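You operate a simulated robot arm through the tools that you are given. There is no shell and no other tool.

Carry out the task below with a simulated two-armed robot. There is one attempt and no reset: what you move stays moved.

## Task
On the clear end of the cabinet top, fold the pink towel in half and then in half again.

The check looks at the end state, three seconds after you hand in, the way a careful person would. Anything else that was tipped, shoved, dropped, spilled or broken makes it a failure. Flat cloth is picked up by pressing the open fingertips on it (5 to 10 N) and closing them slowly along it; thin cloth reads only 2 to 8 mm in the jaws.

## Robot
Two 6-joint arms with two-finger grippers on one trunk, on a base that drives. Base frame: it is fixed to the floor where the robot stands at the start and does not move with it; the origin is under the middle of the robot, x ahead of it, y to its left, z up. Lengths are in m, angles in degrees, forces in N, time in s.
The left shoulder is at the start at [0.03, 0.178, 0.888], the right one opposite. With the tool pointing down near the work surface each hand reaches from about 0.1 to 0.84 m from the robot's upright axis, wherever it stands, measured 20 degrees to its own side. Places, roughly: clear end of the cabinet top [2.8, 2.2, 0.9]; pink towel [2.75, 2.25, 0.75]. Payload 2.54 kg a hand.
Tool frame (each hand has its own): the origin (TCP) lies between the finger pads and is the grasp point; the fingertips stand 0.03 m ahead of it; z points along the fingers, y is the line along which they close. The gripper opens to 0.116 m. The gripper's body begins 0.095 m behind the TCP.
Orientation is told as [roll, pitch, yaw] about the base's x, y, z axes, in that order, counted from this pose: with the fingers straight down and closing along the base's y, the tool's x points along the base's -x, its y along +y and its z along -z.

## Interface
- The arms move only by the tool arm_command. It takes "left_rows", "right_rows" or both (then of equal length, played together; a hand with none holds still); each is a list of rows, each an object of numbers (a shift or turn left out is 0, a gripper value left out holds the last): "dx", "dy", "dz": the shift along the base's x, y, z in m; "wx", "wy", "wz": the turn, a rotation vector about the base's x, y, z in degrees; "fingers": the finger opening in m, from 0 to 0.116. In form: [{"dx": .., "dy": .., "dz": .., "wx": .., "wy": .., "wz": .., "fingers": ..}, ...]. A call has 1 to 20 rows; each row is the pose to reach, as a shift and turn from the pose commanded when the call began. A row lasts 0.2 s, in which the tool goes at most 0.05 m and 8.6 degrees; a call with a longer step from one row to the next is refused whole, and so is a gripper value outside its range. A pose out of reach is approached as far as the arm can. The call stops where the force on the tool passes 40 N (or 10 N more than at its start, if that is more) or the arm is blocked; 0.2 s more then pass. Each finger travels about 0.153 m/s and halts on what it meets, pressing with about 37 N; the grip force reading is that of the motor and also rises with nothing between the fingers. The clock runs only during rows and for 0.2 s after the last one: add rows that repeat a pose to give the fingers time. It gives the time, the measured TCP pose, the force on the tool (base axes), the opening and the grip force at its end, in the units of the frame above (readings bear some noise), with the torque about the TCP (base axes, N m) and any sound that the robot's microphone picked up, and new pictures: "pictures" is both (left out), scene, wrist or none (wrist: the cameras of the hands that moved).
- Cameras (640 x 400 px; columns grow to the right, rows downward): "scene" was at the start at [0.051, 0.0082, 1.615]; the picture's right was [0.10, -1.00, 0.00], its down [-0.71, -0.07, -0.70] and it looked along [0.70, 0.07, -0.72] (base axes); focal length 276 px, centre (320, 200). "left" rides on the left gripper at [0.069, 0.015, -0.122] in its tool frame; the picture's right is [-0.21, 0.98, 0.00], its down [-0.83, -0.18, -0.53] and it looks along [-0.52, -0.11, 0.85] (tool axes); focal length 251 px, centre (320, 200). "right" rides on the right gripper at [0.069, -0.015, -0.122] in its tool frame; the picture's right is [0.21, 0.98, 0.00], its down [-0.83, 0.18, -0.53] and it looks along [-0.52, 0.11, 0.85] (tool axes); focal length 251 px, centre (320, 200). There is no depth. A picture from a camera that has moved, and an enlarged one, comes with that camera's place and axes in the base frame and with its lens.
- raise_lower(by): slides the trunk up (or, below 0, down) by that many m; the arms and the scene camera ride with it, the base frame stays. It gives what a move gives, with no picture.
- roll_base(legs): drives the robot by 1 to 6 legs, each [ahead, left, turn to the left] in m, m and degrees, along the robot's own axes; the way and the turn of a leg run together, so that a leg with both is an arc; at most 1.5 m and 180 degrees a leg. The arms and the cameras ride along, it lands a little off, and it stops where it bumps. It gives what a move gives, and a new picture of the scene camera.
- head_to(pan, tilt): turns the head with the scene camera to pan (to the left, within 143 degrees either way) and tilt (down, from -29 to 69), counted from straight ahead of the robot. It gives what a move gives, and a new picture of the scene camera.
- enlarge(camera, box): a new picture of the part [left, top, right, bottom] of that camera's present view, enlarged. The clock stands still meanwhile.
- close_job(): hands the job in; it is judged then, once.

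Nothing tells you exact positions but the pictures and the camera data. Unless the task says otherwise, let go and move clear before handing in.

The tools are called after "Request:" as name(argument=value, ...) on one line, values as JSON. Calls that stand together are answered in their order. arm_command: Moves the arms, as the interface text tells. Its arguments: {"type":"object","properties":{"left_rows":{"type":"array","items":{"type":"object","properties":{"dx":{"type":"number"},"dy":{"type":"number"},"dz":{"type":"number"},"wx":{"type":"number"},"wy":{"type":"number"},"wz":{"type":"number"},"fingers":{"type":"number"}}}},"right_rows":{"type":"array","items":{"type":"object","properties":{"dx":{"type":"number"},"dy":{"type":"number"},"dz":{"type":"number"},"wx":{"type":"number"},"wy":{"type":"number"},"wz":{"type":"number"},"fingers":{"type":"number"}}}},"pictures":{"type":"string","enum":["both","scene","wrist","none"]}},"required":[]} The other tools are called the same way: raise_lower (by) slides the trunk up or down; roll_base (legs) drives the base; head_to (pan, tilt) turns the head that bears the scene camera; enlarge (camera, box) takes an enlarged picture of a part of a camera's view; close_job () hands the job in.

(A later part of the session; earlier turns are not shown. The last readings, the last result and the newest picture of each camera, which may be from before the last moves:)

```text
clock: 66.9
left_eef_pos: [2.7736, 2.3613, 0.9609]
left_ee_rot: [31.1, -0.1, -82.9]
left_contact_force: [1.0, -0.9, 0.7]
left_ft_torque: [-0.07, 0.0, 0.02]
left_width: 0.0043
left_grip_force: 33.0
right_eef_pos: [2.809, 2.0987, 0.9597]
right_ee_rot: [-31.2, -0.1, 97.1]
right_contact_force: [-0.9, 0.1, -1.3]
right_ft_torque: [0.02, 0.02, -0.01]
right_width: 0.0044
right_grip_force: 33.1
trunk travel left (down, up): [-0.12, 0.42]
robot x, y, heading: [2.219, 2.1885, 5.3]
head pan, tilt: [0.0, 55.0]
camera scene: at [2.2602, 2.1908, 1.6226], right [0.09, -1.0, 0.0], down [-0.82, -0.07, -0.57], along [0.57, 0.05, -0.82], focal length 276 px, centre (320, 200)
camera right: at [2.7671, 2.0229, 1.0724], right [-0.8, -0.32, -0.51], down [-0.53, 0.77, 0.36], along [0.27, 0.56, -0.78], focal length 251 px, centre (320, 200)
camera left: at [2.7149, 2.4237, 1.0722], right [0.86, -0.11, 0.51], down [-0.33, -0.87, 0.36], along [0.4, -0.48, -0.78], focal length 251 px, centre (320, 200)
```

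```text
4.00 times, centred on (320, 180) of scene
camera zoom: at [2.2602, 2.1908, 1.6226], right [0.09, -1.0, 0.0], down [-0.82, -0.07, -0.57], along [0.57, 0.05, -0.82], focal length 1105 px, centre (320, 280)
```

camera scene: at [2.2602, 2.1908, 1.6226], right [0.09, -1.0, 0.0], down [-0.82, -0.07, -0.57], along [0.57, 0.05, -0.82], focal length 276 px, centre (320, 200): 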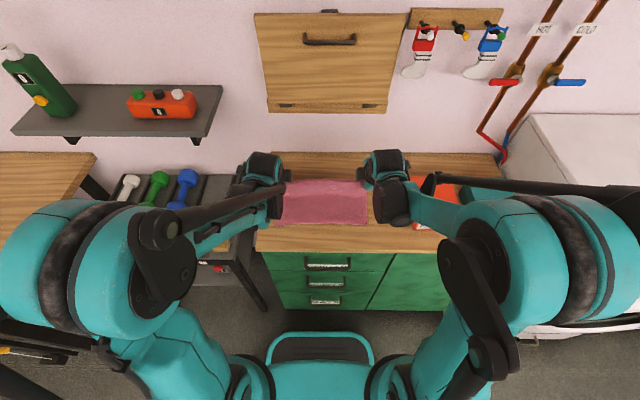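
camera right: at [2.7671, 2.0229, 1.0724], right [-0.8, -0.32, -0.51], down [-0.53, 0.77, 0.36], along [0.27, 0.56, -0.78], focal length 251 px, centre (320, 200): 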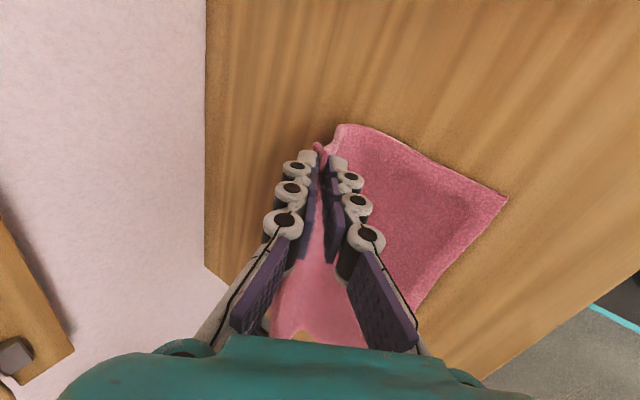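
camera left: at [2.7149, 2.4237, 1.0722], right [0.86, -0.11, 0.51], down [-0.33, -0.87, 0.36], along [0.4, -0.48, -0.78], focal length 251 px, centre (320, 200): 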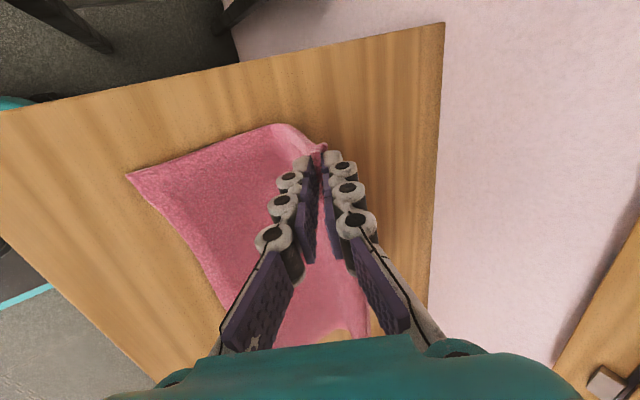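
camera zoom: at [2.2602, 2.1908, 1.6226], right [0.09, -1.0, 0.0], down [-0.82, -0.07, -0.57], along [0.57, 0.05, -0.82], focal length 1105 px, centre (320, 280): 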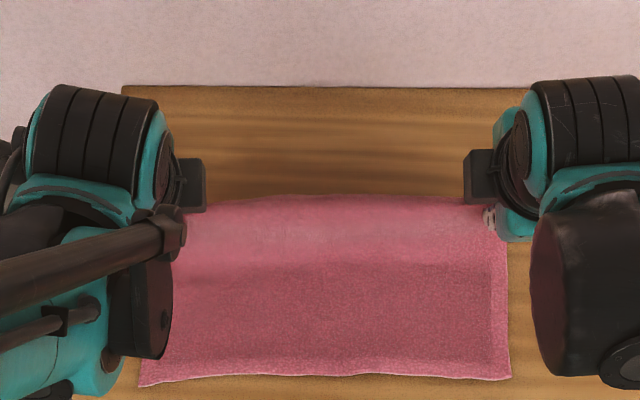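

The fold is going over nicely with the back edge at the top of its arc and no drag. I continue down toward the front edge with more tilt.

Request:
arm_command(left_rows=[{"dx": -0.0129, "dy": -0.0014, "dz": -0.002, "wx": 0.5, "wy": -4.0}, {"dx": -0.0255, "dy": -0.0027, "dz": -0.0059, "wx": 1.0, "wy": -7.9}, {"dx": -0.0375, "dy": -0.0039, "dz": -0.0116, "wx": 1.5, "wy": -11.9}, {"dx": -0.0484, "dy": -0.0051, "dz": -0.019, "wx": 2.0, "wy": -15.9}, {"dx": -0.0584, "dy": -0.0061, "dz": -0.0279, "wx": 2.5, "wy": -19.8}, {"dx": -0.0669, "dy": -0.007, "dz": -0.0382, "wx": 3.0, "wy": -23.8}, {"dx": -0.0737, "dy": -0.0077, "dz": -0.0491, "wx": 3.4, "wy": -26.8}, {"dx": -0.0737, "dy": -0.0077, "dz": -0.0491, "wx": 3.4, "wy": -26.8}], right_rows=[{"dx": -0.0134, "dy": -0.0014, "dz": -0.002, "wx": 0.5, "wy": -4.0}, {"dx": -0.0265, "dy": -0.0028, "dz": -0.0059, "wx": 1.0, "wy": -7.9}, {"dx": -0.039, "dy": -0.0041, "dz": -0.0116, "wx": 1.5, "wy": -11.9}, {"dx": -0.0504, "dy": -0.0053, "dz": -0.019, "wx": 2.0, "wy": -15.9}, {"dx": -0.0609, "dy": -0.0064, "dz": -0.0279, "wx": 2.5, "wy": -19.8}, {"dx": -0.0699, "dy": -0.0073, "dz": -0.0382, "wx": 3.0, "wy": -23.8}, {"dx": -0.0772, "dy": -0.0081, "dz": -0.0491, "wx": 3.4, "wy": -26.8}, {"dx": -0.0772, "dy": -0.0081, "dz": -0.0491, "wx": 3.4, "wy": -26.8}])

Request:
enlarge(camera="scene", box=[240, 130, 400, 230])

```text
clock: 68.7
left_eef_pos: [2.7192, 2.3532, 0.9614]
left_ee_rot: [58.0, 0.1, -82.8]
left_contact_force: [0.0, 1.0, -0.3]
left_ft_torque: [-0.04, 0.02, 0.02]
left_width: 0.0042
left_grip_force: 33.5
left hand out of reach, approached as far as the arm can: row 6, 7, 8
right_eef_pos: [2.7488, 2.094, 0.9612]
right_ee_rot: [-58.0, -0.1, 97.1]
right_contact_force: [-1.1, -1.0, -0.1]
right_ft_torque: [0.04, 0.01, 0.03]
right_width: 0.0027
right_grip_force: 30.0
right hand out of reach, approached as far as the arm can: row 6, 7, 8
trunk travel left (down, up): [-0.12, 0.42]
robot x, y, heading: [2.2184, 2.1899, 5.0]
head pan, tilt: [0.0, 55.0]
camera scene: at [2.2615, 2.1909, 1.6226], right [0.09, -1.0, 0.0], down [-0.82, -0.07, -0.57], along [0.57, 0.05, -0.82], focal length 276 px, centre (320, 200)
camera right: at [2.6621, 2.0129, 1.0384], right [-0.49, -0.28, -0.83], down [-0.65, 0.75, 0.13], along [0.59, 0.6, -0.54], focal length 251 px, centre (320, 200)
camera left: at [2.6143, 2.4084, 1.0383], right [0.54, -0.15, 0.83], down [-0.44, -0.89, 0.13], along [0.72, -0.43, -0.55], focal length 251 px, centre (320, 200)
```

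scene: 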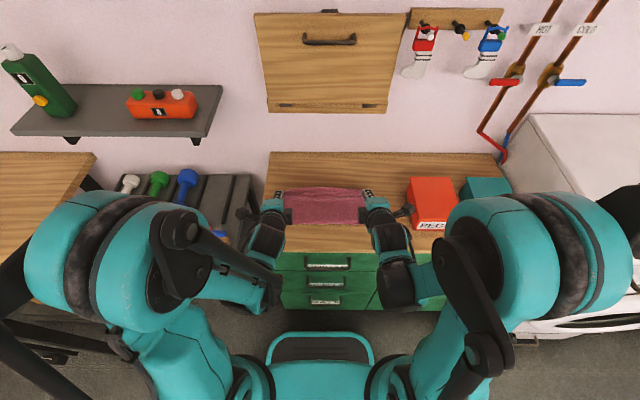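
right: 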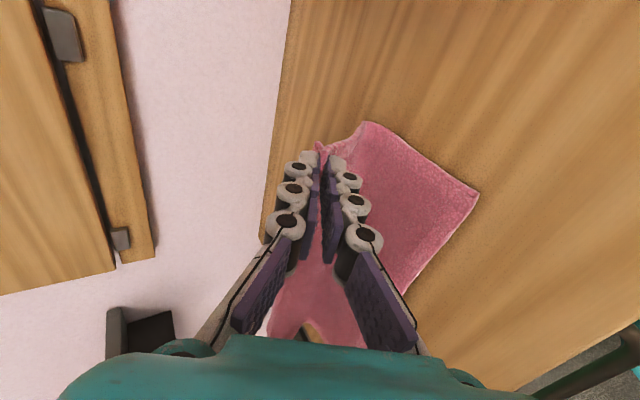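
left: 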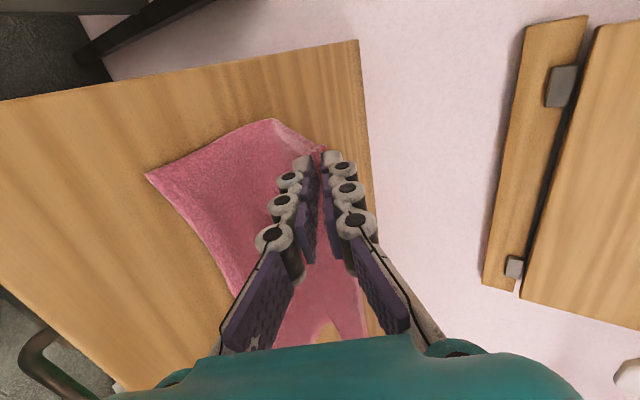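

```text
4.00 times, centred on (320, 180) of scene
camera zoom: at [2.2615, 2.1909, 1.6226], right [0.09, -1.0, 0.0], down [-0.82, -0.07, -0.57], along [0.57, 0.05, -0.82], focal length 1105 px, centre (320, 280)
```

zoom: 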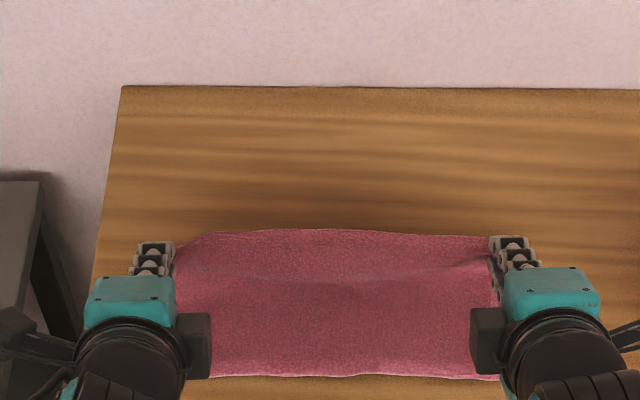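

The arms can't reach low with 58° of tilt, so they hover too high. I reduce the tilt to 40° and lower the edge toward the front edge line.

Request:
arm_command(left_rows=[{"dx": -0.005, "dy": -0.0005, "dz": -0.01, "wx": -0.8, "wy": 6}, {"dx": -0.0099, "dy": -0.001, "dz": -0.02, "wx": -1.5, "wy": 11.9}, {"dx": -0.0139, "dy": -0.0015, "dz": -0.03, "wx": -2.3, "wy": 17.9}, {"dx": -0.0179, "dy": -0.0019, "dz": -0.042, "wx": -2.3, "wy": 17.9}, {"dx": -0.0219, "dy": -0.0023, "dz": -0.055, "wx": -2.3, "wy": 17.9}, {"dx": -0.0219, "dy": -0.0023, "dz": -0.055, "wx": -2.3, "wy": 17.9}], right_rows=[{"dx": -0.005, "dy": -0.0005, "dz": -0.01, "wx": -0.8, "wy": 6}, {"dx": -0.0099, "dy": -0.001, "dz": -0.02, "wx": -1.5, "wy": 11.9}, {"dx": -0.0139, "dy": -0.0015, "dz": -0.03, "wx": -2.3, "wy": 17.9}, {"dx": -0.0179, "dy": -0.0019, "dz": -0.042, "wx": -2.3, "wy": 17.9}, {"dx": -0.0219, "dy": -0.0023, "dz": -0.055, "wx": -2.3, "wy": 17.9}, {"dx": -0.0219, "dy": -0.0023, "dz": -0.055, "wx": -2.3, "wy": 17.9}])

Request:
enlarge(camera="scene", box=[240, 140, 400, 240])

```text
clock: 70.1
left_eef_pos: [2.6966, 2.3501, 0.9073]
left_ee_rot: [40.0, -0.1, -82.7]
left_contact_force: [-0.6, 0.0, 0.2]
left_ft_torque: [0.04, -0.07, 0.0]
left_width: 0.0041
left_grip_force: 33.2
right_eef_pos: [2.7273, 2.0909, 0.9067]
right_ee_rot: [-40.0, -0.1, 97.2]
right_contact_force: [0.5, -0.3, -1.3]
right_ft_torque: [0.01, -0.03, 0.0]
right_width: 0.0047
right_grip_force: 34.3
trunk travel left (down, up): [-0.12, 0.42]
robot x, y, heading: [2.2201, 2.1871, 5.2]
head pan, tilt: [0.0, 55.0]
camera scene: at [2.2613, 2.1909, 1.6226], right [0.09, -1.0, 0.0], down [-0.82, -0.07, -0.57], along [0.57, 0.05, -0.82], focal length 276 px, centre (320, 200)
camera right: at [2.668, 2.0141, 1.0092], right [-0.72, -0.31, -0.63], down [-0.58, 0.76, 0.29], along [0.39, 0.57, -0.72], focal length 251 px, centre (320, 200)
camera left: at [2.6205, 2.4097, 1.0086], right [0.77, -0.12, 0.63], down [-0.38, -0.88, 0.29], along [0.52, -0.46, -0.72], focal length 251 px, centre (320, 200)
```

scene: 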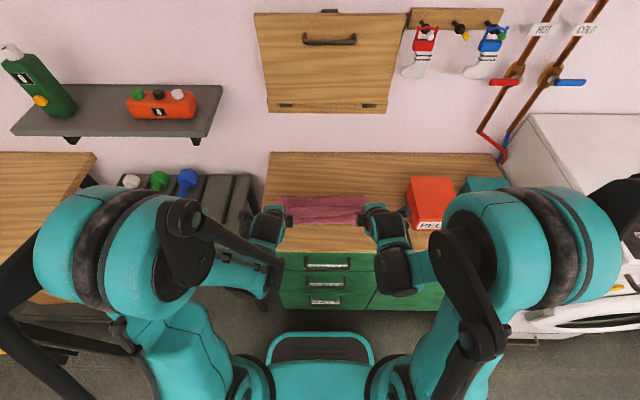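
right: 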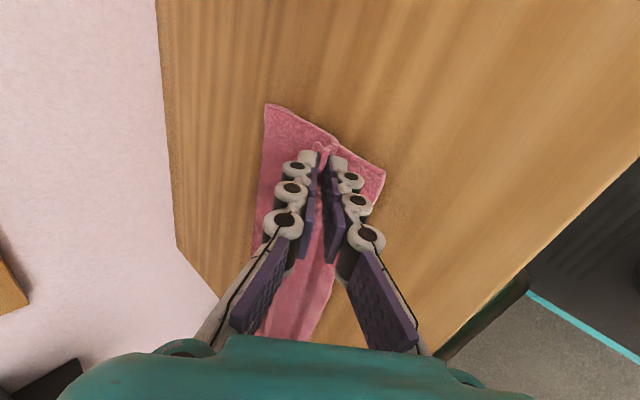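
left: 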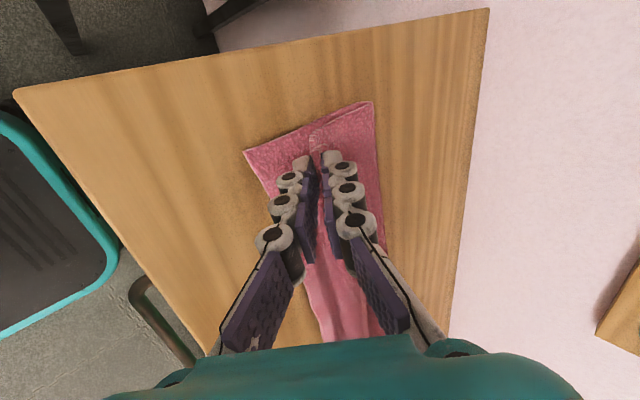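

```text
4.00 times, centred on (320, 190) of scene
camera zoom: at [2.2613, 2.1909, 1.6226], right [0.09, -1.0, 0.0], down [-0.82, -0.07, -0.57], along [0.57, 0.05, -0.82], focal length 1105 px, centre (320, 240)
```

zoom: 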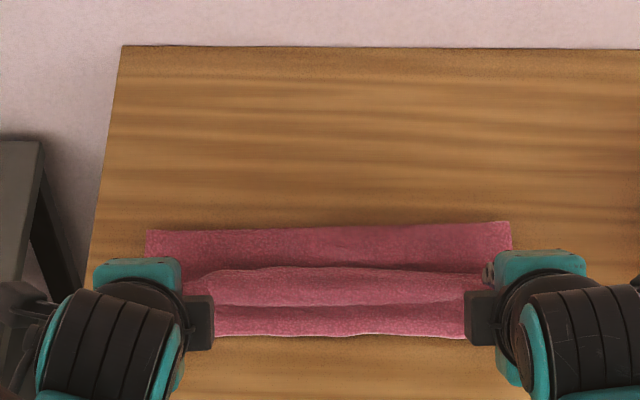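

The crease is at X ≈ 0.585 and the held edge hovers above the front edge, just as wanted. I lower the last bit.

Request:
arm_command(left_rows=[{"dz": -0.004}, {"dz": -0.008}, {"dz": -0.011}, {"dz": -0.013}, {"dz": -0.013}], right_rows=[{"dz": -0.004}, {"dz": -0.008}, {"dz": -0.011}, {"dz": -0.013}, {"dz": -0.013}])

Request:
enlarge(camera="scene", box=[240, 140, 400, 240])

```text
clock: 71.3
left_eef_pos: [2.6981, 2.3498, 0.8934]
left_ee_rot: [39.9, 0.0, -82.9]
left_contact_force: [-0.6, -1.2, 1.0]
left_ft_torque: [-0.01, -0.1, 0.04]
left_width: 0.0039
left_grip_force: 33.3
right_eef_pos: [2.7249, 2.0913, 0.8935]
right_ee_rot: [-40.0, 0.0, 97.1]
right_contact_force: [0.3, -0.4, 1.6]
right_ft_torque: [0.03, -0.06, 0.0]
right_width: 0.004
right_grip_force: 33.5
trunk travel left (down, up): [-0.12, 0.42]
robot x, y, heading: [2.2164, 2.1861, 5.0]
head pan, tilt: [0.0, 55.0]
camera scene: at [2.2612, 2.1908, 1.6226], right [0.09, -1.0, 0.0], down [-0.82, -0.07, -0.57], along [0.57, 0.05, -0.82], focal length 276 px, centre (320, 200)
camera right: at [2.6675, 2.0141, 0.9964], right [-0.72, -0.31, -0.63], down [-0.58, 0.76, 0.29], along [0.39, 0.57, -0.72], focal length 251 px, centre (320, 200)
camera left: at [2.6209, 2.4097, 0.9961], right [0.77, -0.12, 0.63], down [-0.38, -0.88, 0.29], along [0.52, -0.46, -0.72], focal length 251 px, centre (320, 200)
```

scene: 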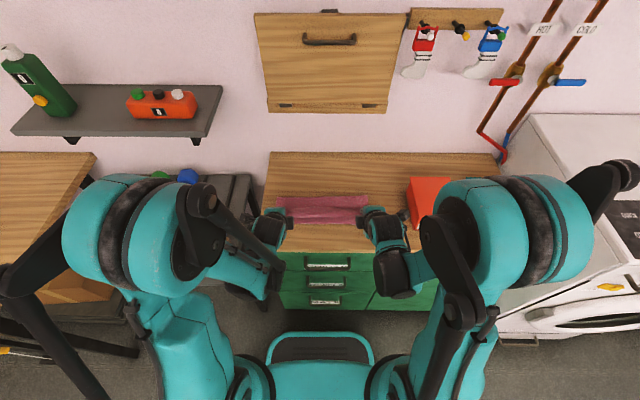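
right: 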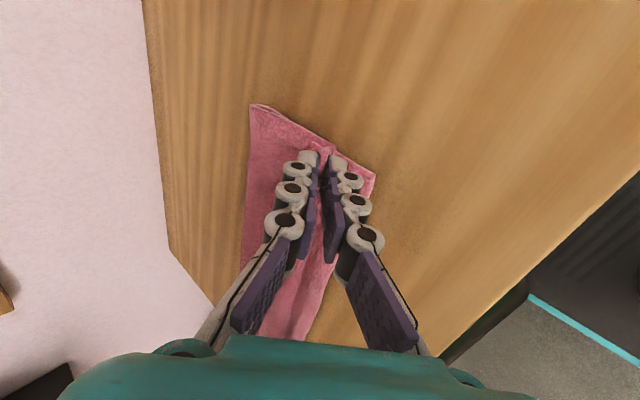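
left: 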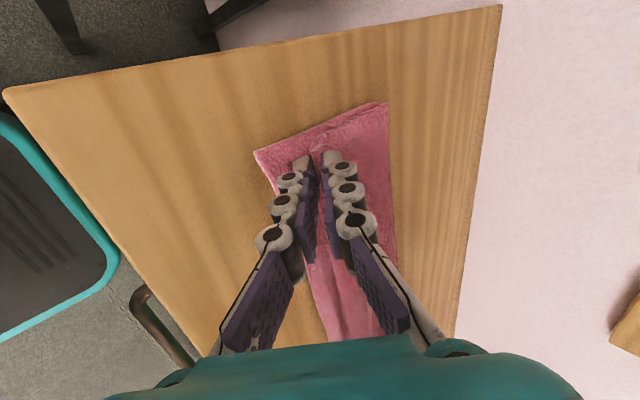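

```text
4.00 times, centred on (320, 190) of scene
camera zoom: at [2.2612, 2.1908, 1.6226], right [0.09, -1.0, 0.0], down [-0.82, -0.07, -0.57], along [0.57, 0.05, -0.82], focal length 1105 px, centre (320, 240)
```

zoom: 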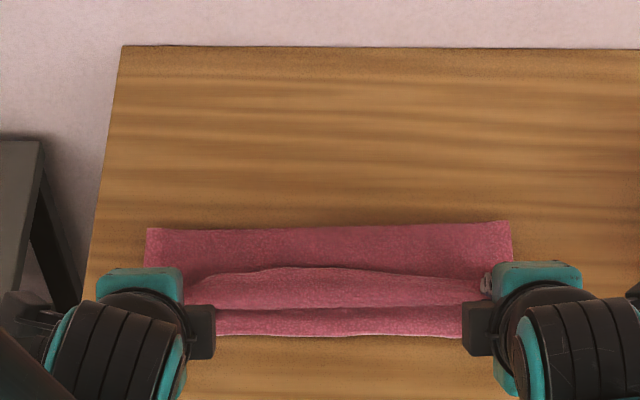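

The edge is down on the front half with only light contact. I open the fingers while rising slightly and withdraw back along the finger axis.

Request:
arm_command(left_rows=[{"fingers": 0.01, "dz": 0.001}, {"fingers": 0.016, "dz": 0.003}, {"fingers": 0.022, "dz": 0.005}, {"fingers": 0.028, "dz": 0.007}, {"fingers": 0.032, "dz": 0.008}, {"dx": -0.006, "dy": -0.0006, "dz": 0.015}, {"dx": -0.013, "dy": -0.0013, "dz": 0.023}, {"dx": -0.019, "dy": -0.0019, "dz": 0.031}, {"dx": -0.026, "dy": -0.0026, "dz": 0.039}, {"dx": -0.026, "dy": -0.0026, "dz": 0.06}, {"dx": -0.026, "dy": -0.0026, "dz": 0.09}, {"dx": -0.026, "dy": -0.0026, "dz": 0.12}], right_rows=[{"fingers": 0.01, "dz": 0.001}, {"fingers": 0.016, "dz": 0.003}, {"fingers": 0.022, "dz": 0.005}, {"fingers": 0.028, "dz": 0.007}, {"fingers": 0.032, "dz": 0.008}, {"dx": -0.006, "dy": -0.0006, "dz": 0.015}, {"dx": -0.013, "dy": -0.0013, "dz": 0.023}, {"dx": -0.019, "dy": -0.0019, "dz": 0.031}, {"dx": -0.026, "dy": -0.0026, "dz": 0.039}, {"dx": -0.026, "dy": -0.0026, "dz": 0.06}, {"dx": -0.026, "dy": -0.0026, "dz": 0.09}, {"dx": -0.026, "dy": -0.0026, "dz": 0.12}])

Request:
enlarge(camera="scene", box=[240, 140, 400, 240])

```text
clock: 73.9
left_eef_pos: [2.6699, 2.3477, 1.0131]
left_ee_rot: [40.1, 0.0, -82.9]
left_contact_force: [-0.3, 0.2, 0.6]
left_ft_torque: [0.02, -0.02, -0.03]
left_width: 0.0319
left_grip_force: 0.0
right_eef_pos: [2.698, 2.0875, 1.0142]
right_ee_rot: [-40.1, 0.0, 97.1]
right_contact_force: [-0.5, 0.4, 0.4]
right_ft_torque: [-0.02, -0.01, 0.0]
right_width: 0.0321
right_grip_force: 0.2
trunk travel left (down, up): [-0.12, 0.42]
robot x, y, heading: [2.2205, 2.1851, 5.3]
head pan, tilt: [0.0, 55.0]
camera scene: at [2.2598, 2.1908, 1.6226], right [0.09, -1.0, 0.0], down [-0.82, -0.07, -0.57], along [0.57, 0.05, -0.82], focal length 276 px, centre (320, 200)
camera right: at [2.6406, 2.0109, 1.1171], right [-0.72, -0.31, -0.63], down [-0.58, 0.76, 0.29], along [0.39, 0.57, -0.72], focal length 251 px, centre (320, 200)
camera left: at [2.5933, 2.4074, 1.116], right [0.77, -0.12, 0.63], down [-0.38, -0.88, 0.29], along [0.52, -0.46, -0.72], focal length 251 px, centre (320, 200)
```

scene: 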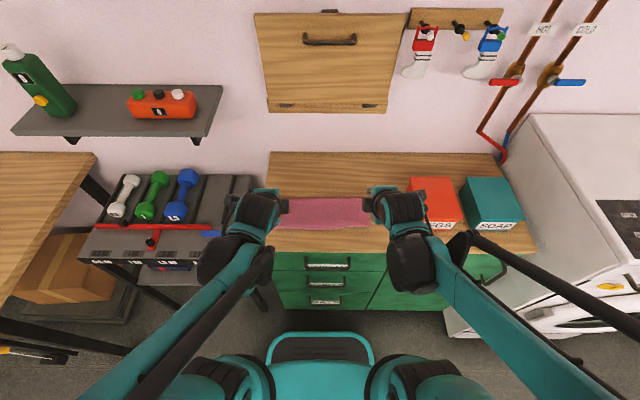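
right: 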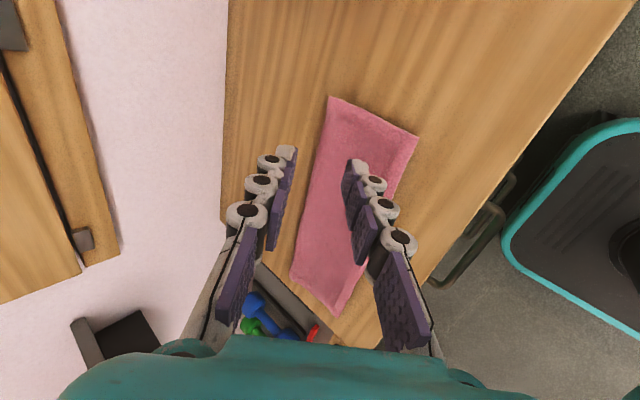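
left: 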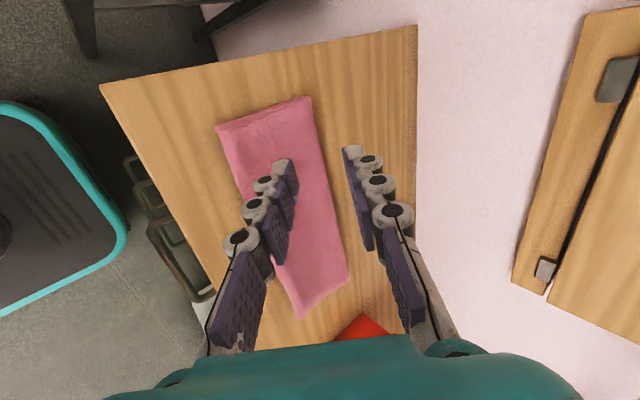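

```text
4.00 times, centred on (320, 190) of scene
camera zoom: at [2.2598, 2.1908, 1.6226], right [0.09, -1.0, 0.0], down [-0.82, -0.07, -0.57], along [0.57, 0.05, -0.82], focal length 1105 px, centre (320, 240)
```

zoom: 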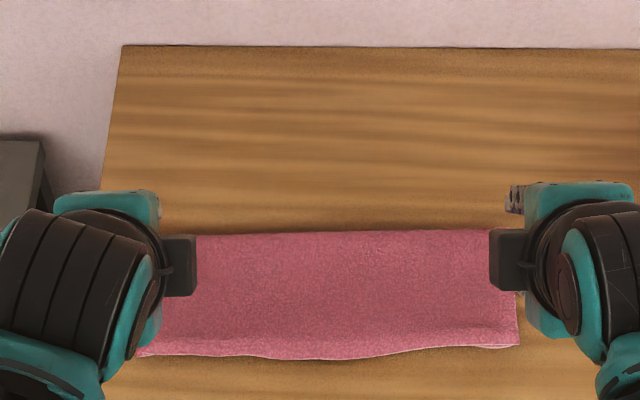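

The first fold came out clean: the towel is halved with edges aligned at the front and a straight crease at the back. I raise both hands, bring them back upright, and look at it unobstructed.

Request:
arm_command(left_rows=[{"dz": 0.02, "wx": -1.0, "wy": 7.9}, {"dz": 0.04, "wx": -2.0, "wy": 15.9}, {"dz": 0.06, "wx": -3.0, "wy": 23.8}, {"dz": 0.08, "wx": -4.1, "wy": 31.7}, {"dz": 0.1, "wx": -5.1, "wy": 39.7}, {"dz": 0.1, "wx": -5.1, "wy": 39.7}], right_rows=[{"dz": 0.02, "wx": -1.0, "wy": 7.9}, {"dz": 0.04, "wx": -2.0, "wy": 15.9}, {"dz": 0.06, "wx": -3.0, "wy": 23.8}, {"dz": 0.08, "wx": -4.1, "wy": 31.7}, {"dz": 0.1, "dy": -0.02, "wx": -5.1, "wy": 39.7}, {"dz": 0.1, "dy": -0.04, "wx": -5.1, "wy": 39.7}], pictures="none")

Request:
arm_command(left_rows=[{"wz": 8.2}, {"wz": 16.4}, {"wz": 24.6}, {"wz": 32.8}, {"wz": 41}, {"wz": 49.2}, {"wz": 57.4}, {"wz": 65.6}, {"wz": 73.8}, {"wz": 82}, {"wz": 90}], right_rows=[{"wz": -8.2, "dx": -0.01, "dy": -0.02}, {"wz": -16.4, "dx": -0.02, "dy": -0.04}, {"wz": -24.6, "dx": -0.03, "dy": -0.06}, {"wz": -32.8, "dx": -0.04, "dy": -0.08}, {"wz": -41, "dx": -0.05, "dy": -0.1}, {"wz": -49.2, "dx": -0.06, "dy": -0.12}, {"wz": -57.4, "dx": -0.07, "dy": -0.14}, {"wz": -65.6, "dx": -0.08, "dy": -0.16}, {"wz": -73.8, "dx": -0.09, "dy": -0.18}, {"wz": -82, "dx": -0.1, "dy": -0.2}, {"wz": -90, "dx": -0.1, "dy": -0.2}], pictures="both")

Request:
enlarge(camera="scene", box=[240, 140, 400, 240])

```text
clock: 75.3
left_eef_pos: [2.669, 2.3459, 1.1123]
left_ee_rot: [0.0, -0.1, -82.9]
left_contact_force: [-1.0, 0.2, -0.1]
left_ft_torque: [0.02, -0.05, 0.01]
left_width: 0.0321
left_grip_force: 0.1
right_eef_pos: [2.698, 2.0468, 1.1134]
right_ee_rot: [0.0, 0.1, 97.2]
right_contact_force: [-1.4, -0.4, 0.5]
right_ft_torque: [0.02, -0.03, 0.01]
right_width: 0.032
right_grip_force: 0.0
trunk travel left (down, up): [-0.12, 0.42]
robot x, y, heading: [2.2202, 2.1884, 5.1]
head pan, tilt: [0.0, 55.0]
```

```text
clock: 77.7
left_eef_pos: [2.6701, 2.3481, 1.1126]
left_ee_rot: [0.0, -0.2, 7.3]
left_contact_force: [-0.3, 0.7, -0.5]
left_ft_torque: [-0.01, 0.0, -0.01]
left_width: 0.032
left_grip_force: 0.1
right_eef_pos: [2.599, 1.8487, 1.1121]
right_ee_rot: [0.0, 0.1, 6.9]
right_contact_force: [-0.9, 0.2, -0.2]
right_ft_torque: [-0.04, -0.02, -0.02]
right_width: 0.032
right_grip_force: 0.2
trunk travel left (down, up): [-0.12, 0.42]
robot x, y, heading: [2.2166, 2.1849, 5.1]
head pan, tilt: [0.0, 55.0]
camera scene: at [2.2618, 2.1911, 1.6226], right [0.09, -1.0, 0.0], down [-0.82, -0.07, -0.57], along [0.57, 0.05, -0.82], focal length 276 px, centre (320, 200)
camera right: at [2.5324, 1.8248, 1.2346], right [-0.33, 0.94, 0.0], down [0.8, 0.28, 0.53], along [0.5, 0.18, -0.85], focal length 251 px, centre (320, 200)
camera left: at [2.5992, 2.3538, 1.2343], right [0.09, 1.0, 0.0], down [0.84, -0.07, 0.54], along [0.53, -0.05, -0.84], focal length 251 px, centre (320, 200)
```

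scene: 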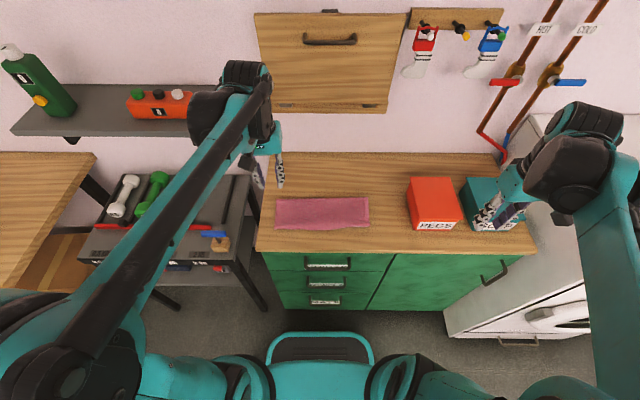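
right: 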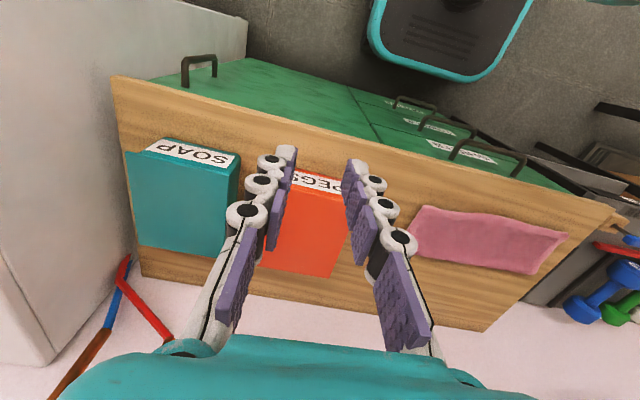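
left: 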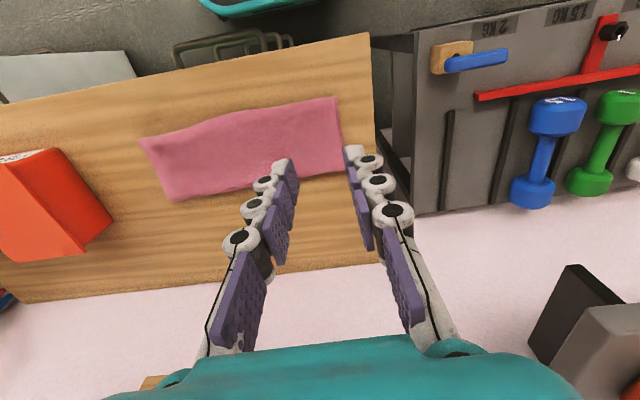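

```text
4.00 times, centred on (320, 190) of scene
camera zoom: at [2.2618, 2.1911, 1.6226], right [0.09, -1.0, 0.0], down [-0.82, -0.07, -0.57], along [0.57, 0.05, -0.82], focal length 1105 px, centre (320, 240)
```

zoom: 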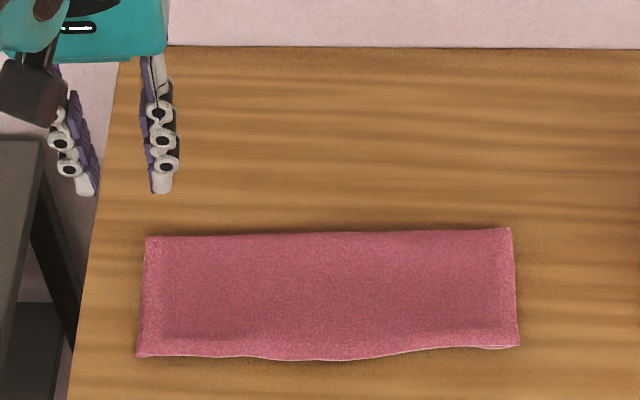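

Half-fold verified: it now lies at X 0.47–0.58, Y −0.16 to +0.144 in my frame. For the second fold the left hand will take the right edge at its middle (fingers closing across the edge), and carry it left; the right hand moves aside.

Request:
arm_command(left_rows=[{"dx": 0.011, "dy": -0.0317}, {"dx": 0.022, "dy": -0.0633}, {"dx": 0.033, "dy": -0.095}, {"dx": 0.044, "dy": -0.1266}, {"dx": 0.055, "dy": -0.1583}, {"dx": 0.066, "dy": -0.1899}, {"dx": 0.077, "dy": -0.2216, "dz": -0.02}, {"dx": 0.088, "dy": -0.2532, "dz": -0.05, "fingers": 0.03}, {"dx": 0.088, "dy": -0.2532, "dz": -0.09}, {"dx": 0.088, "dy": -0.2532, "dz": -0.13}, {"dx": 0.088, "dy": -0.2532, "dz": -0.16}, {"dx": 0.088, "dy": -0.2532, "dz": -0.16}], right_rows=[{"dx": -0.01, "dy": -0.02}, {"dx": -0.02, "dy": -0.04}, {"dx": -0.03, "dy": -0.06}, {"dx": -0.04, "dy": -0.08}, {"dx": -0.05, "dy": -0.08}, {"dx": -0.05, "dy": -0.08}, {"dx": -0.05, "dy": -0.08}, {"dx": -0.05, "dy": -0.08}, {"dx": -0.05, "dy": -0.08}, {"dx": -0.05, "dy": -0.08}, {"dx": -0.05, "dy": -0.08}, {"dx": -0.05, "dy": -0.08}])

Request:
enlarge(camera="scene", box=[240, 140, 400, 240])

```text
clock: 80.3
left_eef_pos: [2.7593, 2.0942, 0.9516]
left_ee_rot: [0.0, -0.1, 7.2]
left_contact_force: [0.3, 0.5, -0.5]
left_ft_torque: [-0.02, 0.0, 0.01]
left_width: 0.0298
left_grip_force: 0.1
right_eef_pos: [2.5497, 1.7678, 1.1146]
right_ee_rot: [0.0, 0.1, 7.2]
right_contact_force: [-0.2, -0.6, 0.1]
right_ft_torque: [0.0, -0.01, -0.02]
right_width: 0.0319
right_grip_force: 0.1
trunk travel left (down, up): [-0.12, 0.42]
robot x, y, heading: [2.2176, 2.1834, 5.2]
head pan, tilt: [0.0, 55.0]
camera scene: at [2.2615, 2.1906, 1.6226], right [0.09, -1.0, 0.0], down [-0.82, -0.07, -0.57], along [0.57, 0.05, -0.82], focal length 276 px, centre (320, 200)
camera right: at [2.4827, 1.744, 1.2354], right [-0.33, 0.94, 0.0], down [0.8, 0.28, 0.53], along [0.5, 0.18, -0.85], focal length 251 px, centre (320, 200)
camera left: at [2.6879, 2.1002, 1.0735], right [0.09, 1.0, 0.0], down [0.84, -0.08, 0.54], along [0.53, -0.05, -0.84], focal length 251 px, centre (320, 200)
```

scene: 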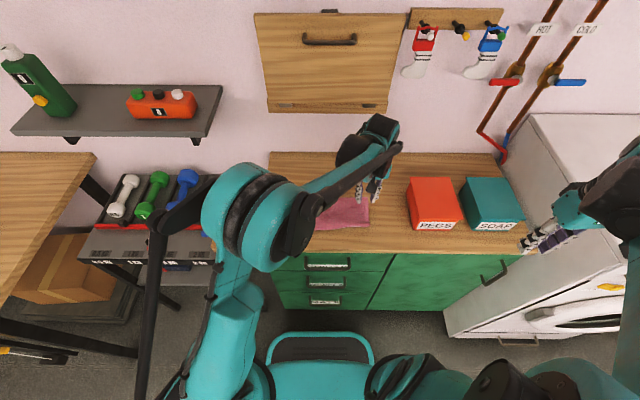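
right: 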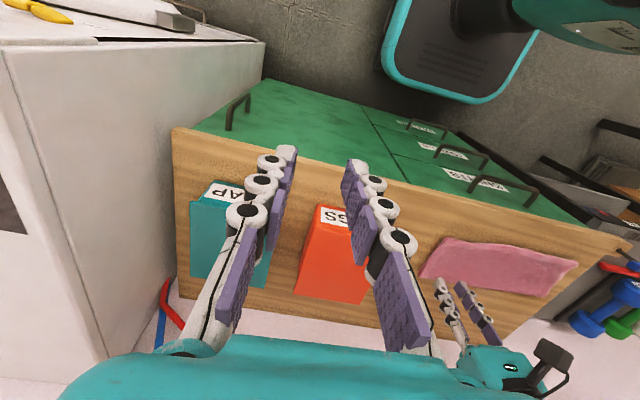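
left: 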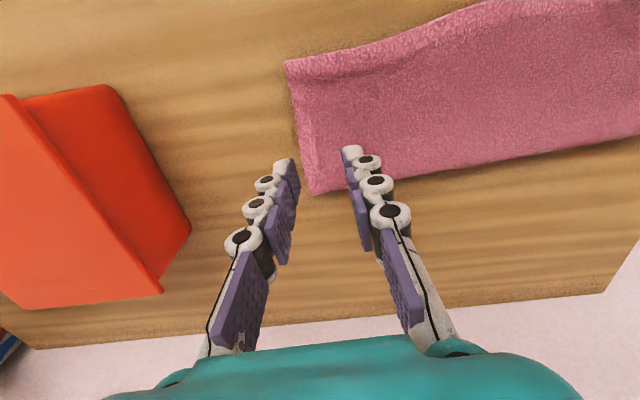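

```text
4.00 times, centred on (320, 190) of scene
camera zoom: at [2.2615, 2.1906, 1.6226], right [0.09, -1.0, 0.0], down [-0.82, -0.07, -0.57], along [0.57, 0.05, -0.82], focal length 1105 px, centre (320, 240)
```

zoom: 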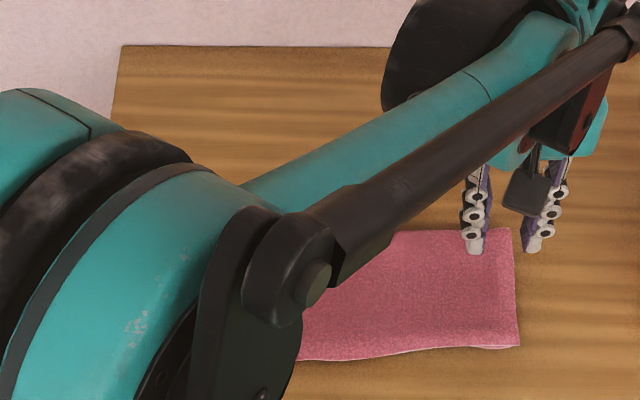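

The right edge runs from about base (2.698, 2.075) to (2.809, 2.084). I nudge the left hand to sit 2.2 cm in from the edge at its middle and lower to near contact.

Request:
arm_command(left_rows=[{"dx": -0.007, "dy": 0.0074, "dz": -0.015, "fingers": 0.036}, {"dx": -0.007, "dy": 0.0074, "dz": -0.03, "fingers": 0.036}, {"dx": -0.007, "dy": 0.0074, "dz": -0.042, "fingers": 0.036}, {"dx": -0.007, "dy": 0.0074, "dz": -0.05, "fingers": 0.036}, {"dx": -0.007, "dy": 0.0074, "dz": -0.053, "fingers": 0.036}, {"dx": -0.007, "dy": 0.0074, "dz": -0.053, "fingers": 0.036}], pictures="wrist")

```text
clock: 81.7
left_eef_pos: [2.7519, 2.1027, 0.8985]
left_ee_rot: [0.0, -0.1, 7.2]
left_contact_force: [0.6, -0.5, 0.1]
left_ft_torque: [0.01, 0.0, -0.03]
left_width: 0.036
left_grip_force: 0.0
right_eef_pos: [2.5506, 1.7679, 1.1125]
right_ee_rot: [0.0, 0.1, 7.2]
right_contact_force: [0.0, 1.1, 0.4]
right_ft_torque: [-0.01, 0.0, 0.0]
right_width: 0.0318
right_grip_force: 0.1
trunk travel left (down, up): [-0.12, 0.42]
robot x, y, heading: [2.2191, 2.1873, 5.2]
head pan, tilt: [0.0, 55.0]
camera left: at [2.6805, 2.1082, 1.021], right [0.09, 1.0, 0.0], down [0.84, -0.08, 0.54], along [0.53, -0.05, -0.84], focal length 251 px, centre (320, 200)
```

left: 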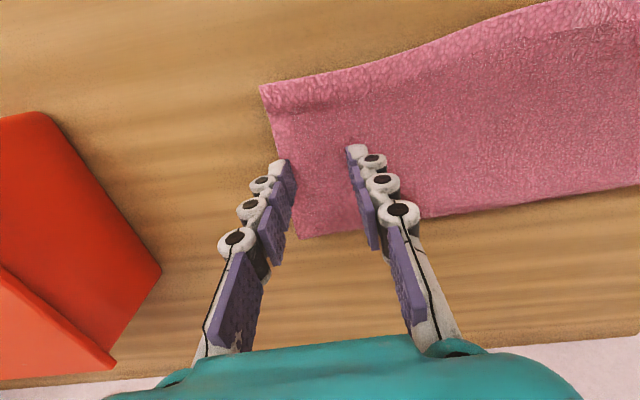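

The outer fingertip sits right on the edge, mid-length. I press down in small steps.

Request:
arm_command(left_rows=[{"dz": -0.0015}, {"dz": -0.003}, {"dz": -0.0035}, {"dz": -0.0035}], pictures="none")

```text
clock: 82.7
left_eef_pos: [2.7514, 2.1023, 0.8965]
left_ee_rot: [0.1, -0.2, 7.3]
left_contact_force: [-0.6, 0.9, 3.3]
left_ft_torque: [0.08, -0.01, 0.01]
left_width: 0.0357
left_grip_force: 0.1
right_eef_pos: [2.5489, 1.7676, 1.1138]
right_ee_rot: [0.0, 0.1, 7.2]
right_contact_force: [-0.4, -0.5, -0.6]
right_ft_torque: [-0.02, 0.02, 0.01]
right_width: 0.0319
right_grip_force: 0.1
trunk travel left (down, up): [-0.12, 0.42]
robot x, y, heading: [2.2214, 2.1856, 5.0]
head pan, tilt: [0.0, 55.0]
```

Request:
arm_command(left_rows=[{"dz": -0.001}, {"dz": -0.0015}, {"dz": -0.0015}], pictures="none")

```text
clock: 83.5
left_eef_pos: [2.752, 2.103, 0.8949]
left_ee_rot: [0.0, -0.1, 7.1]
left_contact_force: [2.1, 1.2, 7.0]
left_ft_torque: [0.07, -0.06, -0.01]
left_width: 0.0358
left_grip_force: 0.0
right_eef_pos: [2.55, 1.7678, 1.1134]
right_ee_rot: [0.0, 0.1, 7.2]
right_contact_force: [0.2, -0.8, 0.0]
right_ft_torque: [0.01, 0.02, -0.05]
right_width: 0.032
right_grip_force: 0.0
trunk travel left (down, up): [-0.12, 0.42]
robot x, y, heading: [2.2185, 2.184, 5.1]
head pan, tilt: [0.0, 55.0]
```

Contact is about 7 N; I press a touch more to engage both layers and close slowly.

Request:
arm_command(left_rows=[{"dz": -0.001, "fingers": 0.036}, {"dz": -0.001, "fingers": 0.0335}, {"dz": -0.001, "fingers": 0.031}, {"dz": -0.001, "fingers": 0.0285}, {"dz": -0.001, "fingers": 0.026}, {"dz": -0.001, "fingers": 0.0235}, {"dz": -0.001, "fingers": 0.021}, {"dz": -0.001, "fingers": 0.0185}, {"dz": -0.001, "fingers": 0.016}, {"dz": -0.001, "fingers": 0.0135}, {"dz": -0.001, "fingers": 0.011}, {"dz": -0.001, "fingers": 0.0085}, {"dz": -0.001, "fingers": 0.006}, {"dz": -0.001, "fingers": 0.0035}, {"dz": -0.001, "fingers": 0.0}, {"dz": -0.001, "fingers": 0.0}, {"dz": -0.001, "fingers": 0.0}], pictures="wrist")

```text
clock: 87.1
left_eef_pos: [2.7518, 2.1023, 0.8943]
left_ee_rot: [0.1, -0.1, 7.2]
left_contact_force: [0.5, 0.5, 9.2]
left_ft_torque: [0.07, 0.01, 0.01]
left_width: 0.0072
left_grip_force: 35.7
right_eef_pos: [2.5488, 1.768, 1.1145]
right_ee_rot: [0.1, 0.2, 7.2]
right_contact_force: [-0.2, -0.7, -0.1]
right_ft_torque: [0.0, -0.01, 0.0]
right_width: 0.0319
right_grip_force: 0.1
trunk travel left (down, up): [-0.12, 0.42]
robot x, y, heading: [2.2179, 2.1855, 5.5]
head pan, tilt: [0.0, 55.0]
camera left: at [2.6798, 2.108, 1.0155], right [0.09, 1.0, 0.0], down [0.84, -0.08, 0.54], along [0.53, -0.05, -0.84], focal length 251 px, centre (320, 200)
```

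left: 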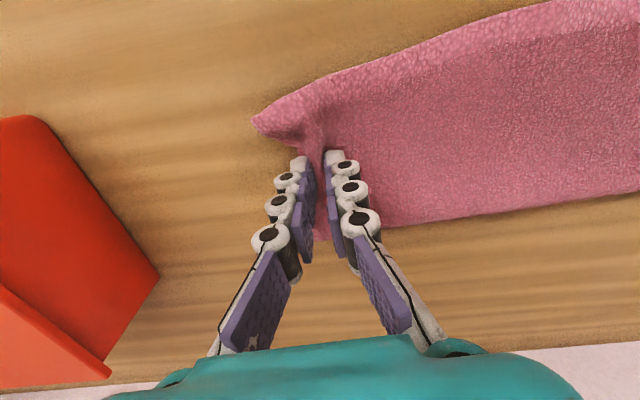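

The jaws read 7.2 mm, roughly double the earlier single-layer reading, so probably both layers are in. I lift a little and check.

Request:
arm_command(left_rows=[{"dz": 0.01, "dy": 0.001}, {"dz": 0.02, "dy": 0.003}, {"dz": 0.03, "dy": 0.006}, {"dz": 0.04, "dy": 0.009}, {"dz": 0.04, "dy": 0.009}], pictures="both")

Request:
enlarge(camera="right", box=[400, 200, 640, 350])

Request:
enlarge(camera="scene", box=[300, 140, 460, 240])

```text
clock: 88.3
left_eef_pos: [2.752, 2.1107, 0.9344]
left_ee_rot: [0.0, -0.1, 7.2]
left_contact_force: [0.8, 0.2, 0.1]
left_ft_torque: [0.0, -0.01, 0.04]
left_width: 0.007
left_grip_force: 35.4
right_eef_pos: [2.5486, 1.7669, 1.1132]
right_ee_rot: [0.0, 0.1, 7.2]
right_contact_force: [0.0, 1.2, 0.6]
right_ft_torque: [-0.01, 0.0, 0.03]
right_width: 0.0318
right_grip_force: 0.1
trunk travel left (down, up): [-0.12, 0.42]
robot x, y, heading: [2.2186, 2.1846, 5.1]
head pan, tilt: [0.0, 55.0]
camera scene: at [2.2617, 2.1907, 1.6225], right [0.09, -1.0, 0.0], down [-0.82, -0.07, -0.57], along [0.57, 0.05, -0.82], focal length 276 px, centre (320, 200)
camera left: at [2.6803, 2.1171, 1.0551], right [0.09, 1.0, 0.0], down [0.84, -0.08, 0.54], along [0.53, -0.05, -0.84], focal length 251 px, centre (320, 200)
```

scene: 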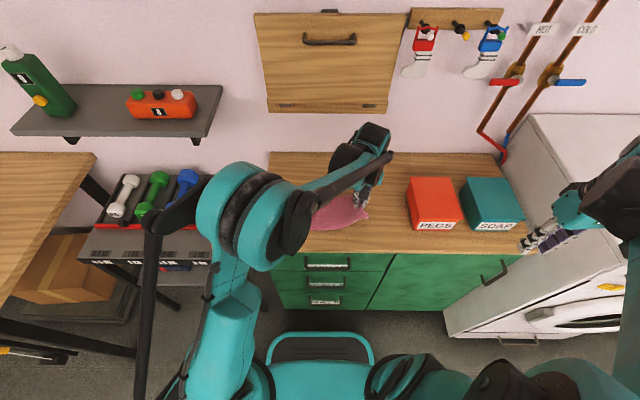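
left: 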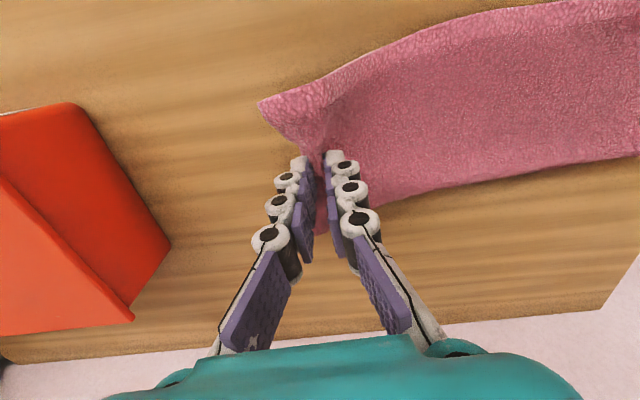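

```text
2.67 times, centred on (520, 275) of right
camera zoom: at [2.4829, 1.744, 1.2353], right [-0.33, 0.94, 0.0], down [0.8, 0.28, 0.53], along [0.5, 0.18, -0.85], focal length 670 px, centre (-213, 0)
```

zoom: 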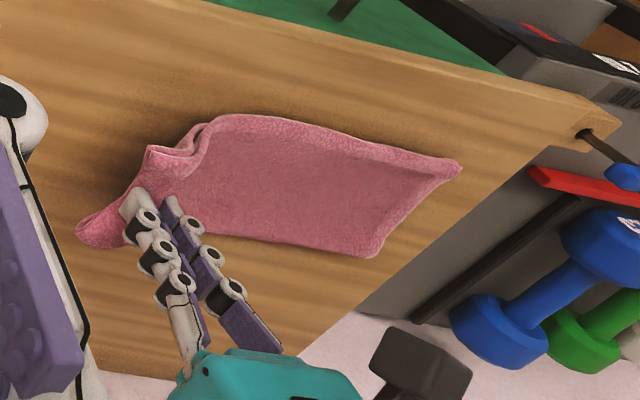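

```text
4.00 times, centred on (380, 190) of scene
camera zoom: at [2.2617, 2.1907, 1.6225], right [0.09, -1.0, 0.0], down [-0.82, -0.07, -0.57], along [0.57, 0.05, -0.82], focal length 1105 px, centre (80, 240)
```

zoom: 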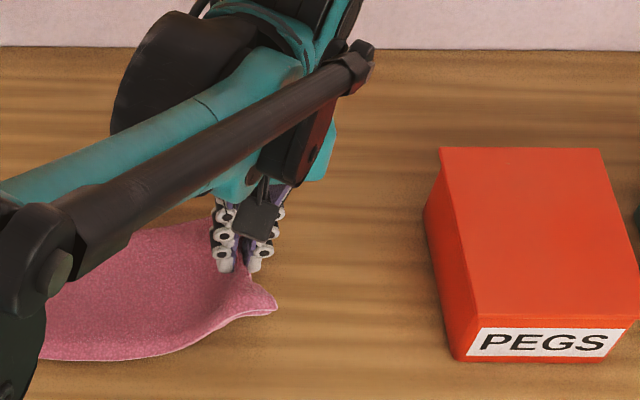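

Both layers are lifting together. I carry the edge up and over toward the left with gradual tilt, pausing past the top to check.

Request:
arm_command(left_rows=[{"dx": -0.0014, "dy": 0.0115, "dz": 0.012}, {"dx": -0.0025, "dy": 0.0208, "dz": 0.0254}, {"dx": -0.004, "dy": 0.0335, "dz": 0.0373, "wx": -3, "wy": -0.4}, {"dx": -0.0057, "dy": 0.0482, "dz": 0.047, "wx": -6.5, "wy": -0.8}, {"dx": -0.0076, "dy": 0.0641, "dz": 0.0545, "wx": -9.9, "wy": -1.2}, {"dx": -0.0097, "dy": 0.0812, "dz": 0.0597, "wx": -13.4, "wy": -1.6}, {"dx": -0.0118, "dy": 0.0989, "dz": 0.0621, "wx": -16.9, "wy": -2.0}, {"dx": -0.0139, "dy": 0.1168, "dz": 0.062, "wx": -20.4, "wy": -2.4}, {"dx": -0.016, "dy": 0.1346, "dz": 0.0591, "wx": -23.8, "wy": -2.8}, {"dx": -0.018, "dy": 0.1518, "dz": 0.0537, "wx": -27.3, "wy": -3.2}], pictures="both")

Request:
enlarge(camera="right", box=[400, 200, 640, 350])

Request:
enlarge(camera="scene", box=[240, 140, 400, 240])

```text
clock: 90.5
left_eef_pos: [2.7326, 2.2627, 0.9874]
left_ee_rot: [-27.5, 0.2, 7.1]
left_contact_force: [0.4, -0.8, -0.2]
left_ft_torque: [0.08, 0.02, 0.0]
left_width: 0.007
left_grip_force: 35.2
right_eef_pos: [2.5499, 1.7691, 1.1145]
right_ee_rot: [0.0, 0.1, 7.2]
right_contact_force: [-0.4, 0.3, 1.2]
right_ft_torque: [0.03, -0.02, -0.04]
right_width: 0.0321
right_grip_force: 0.1
trunk travel left (down, up): [-0.12, 0.42]
robot x, y, heading: [2.2231, 2.1876, 5.2]
head pan, tilt: [0.0, 55.0]
camera scene: at [2.2618, 2.1916, 1.6225], right [0.09, -1.0, 0.0], down [-0.82, -0.07, -0.57], along [0.57, 0.05, -0.82], focal length 276 px, centre (320, 200)
camera left: at [2.6556, 2.3234, 1.0882], right [0.1, 0.89, -0.45], down [0.81, 0.19, 0.56], along [0.58, -0.42, -0.7], focal length 251 px, centre (320, 200)
```

scene: 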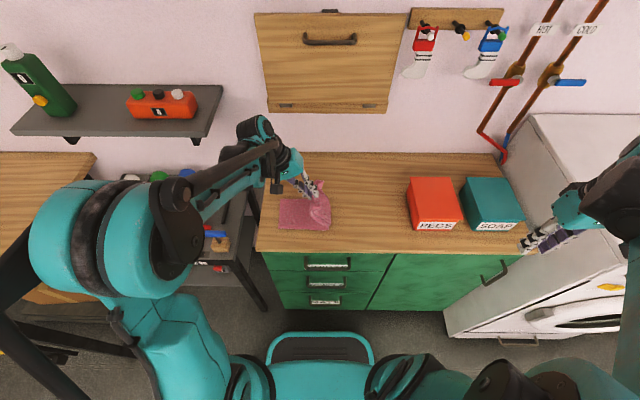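
left: 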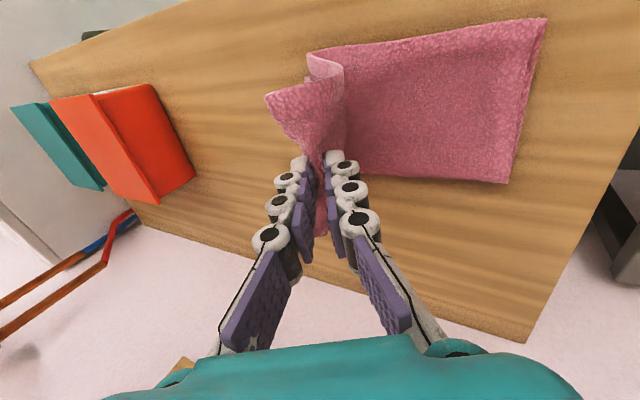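

```text
2.67 times, centred on (520, 275) of right
camera zoom: at [2.4829, 1.7447, 1.2356], right [-0.33, 0.94, 0.0], down [0.8, 0.28, 0.53], along [0.5, 0.18, -0.85], focal length 670 px, centre (-213, 0)
```

zoom: 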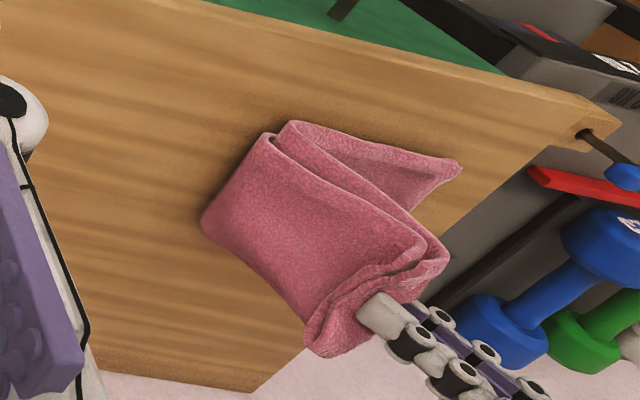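

```text
4.00 times, centred on (320, 190) of scene
camera zoom: at [2.2618, 2.1916, 1.6225], right [0.09, -1.0, 0.0], down [-0.82, -0.07, -0.57], along [0.57, 0.05, -0.82], focal length 1105 px, centre (320, 240)
```

zoom: 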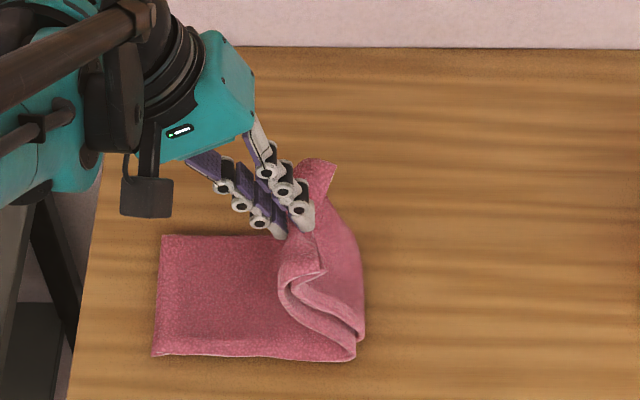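

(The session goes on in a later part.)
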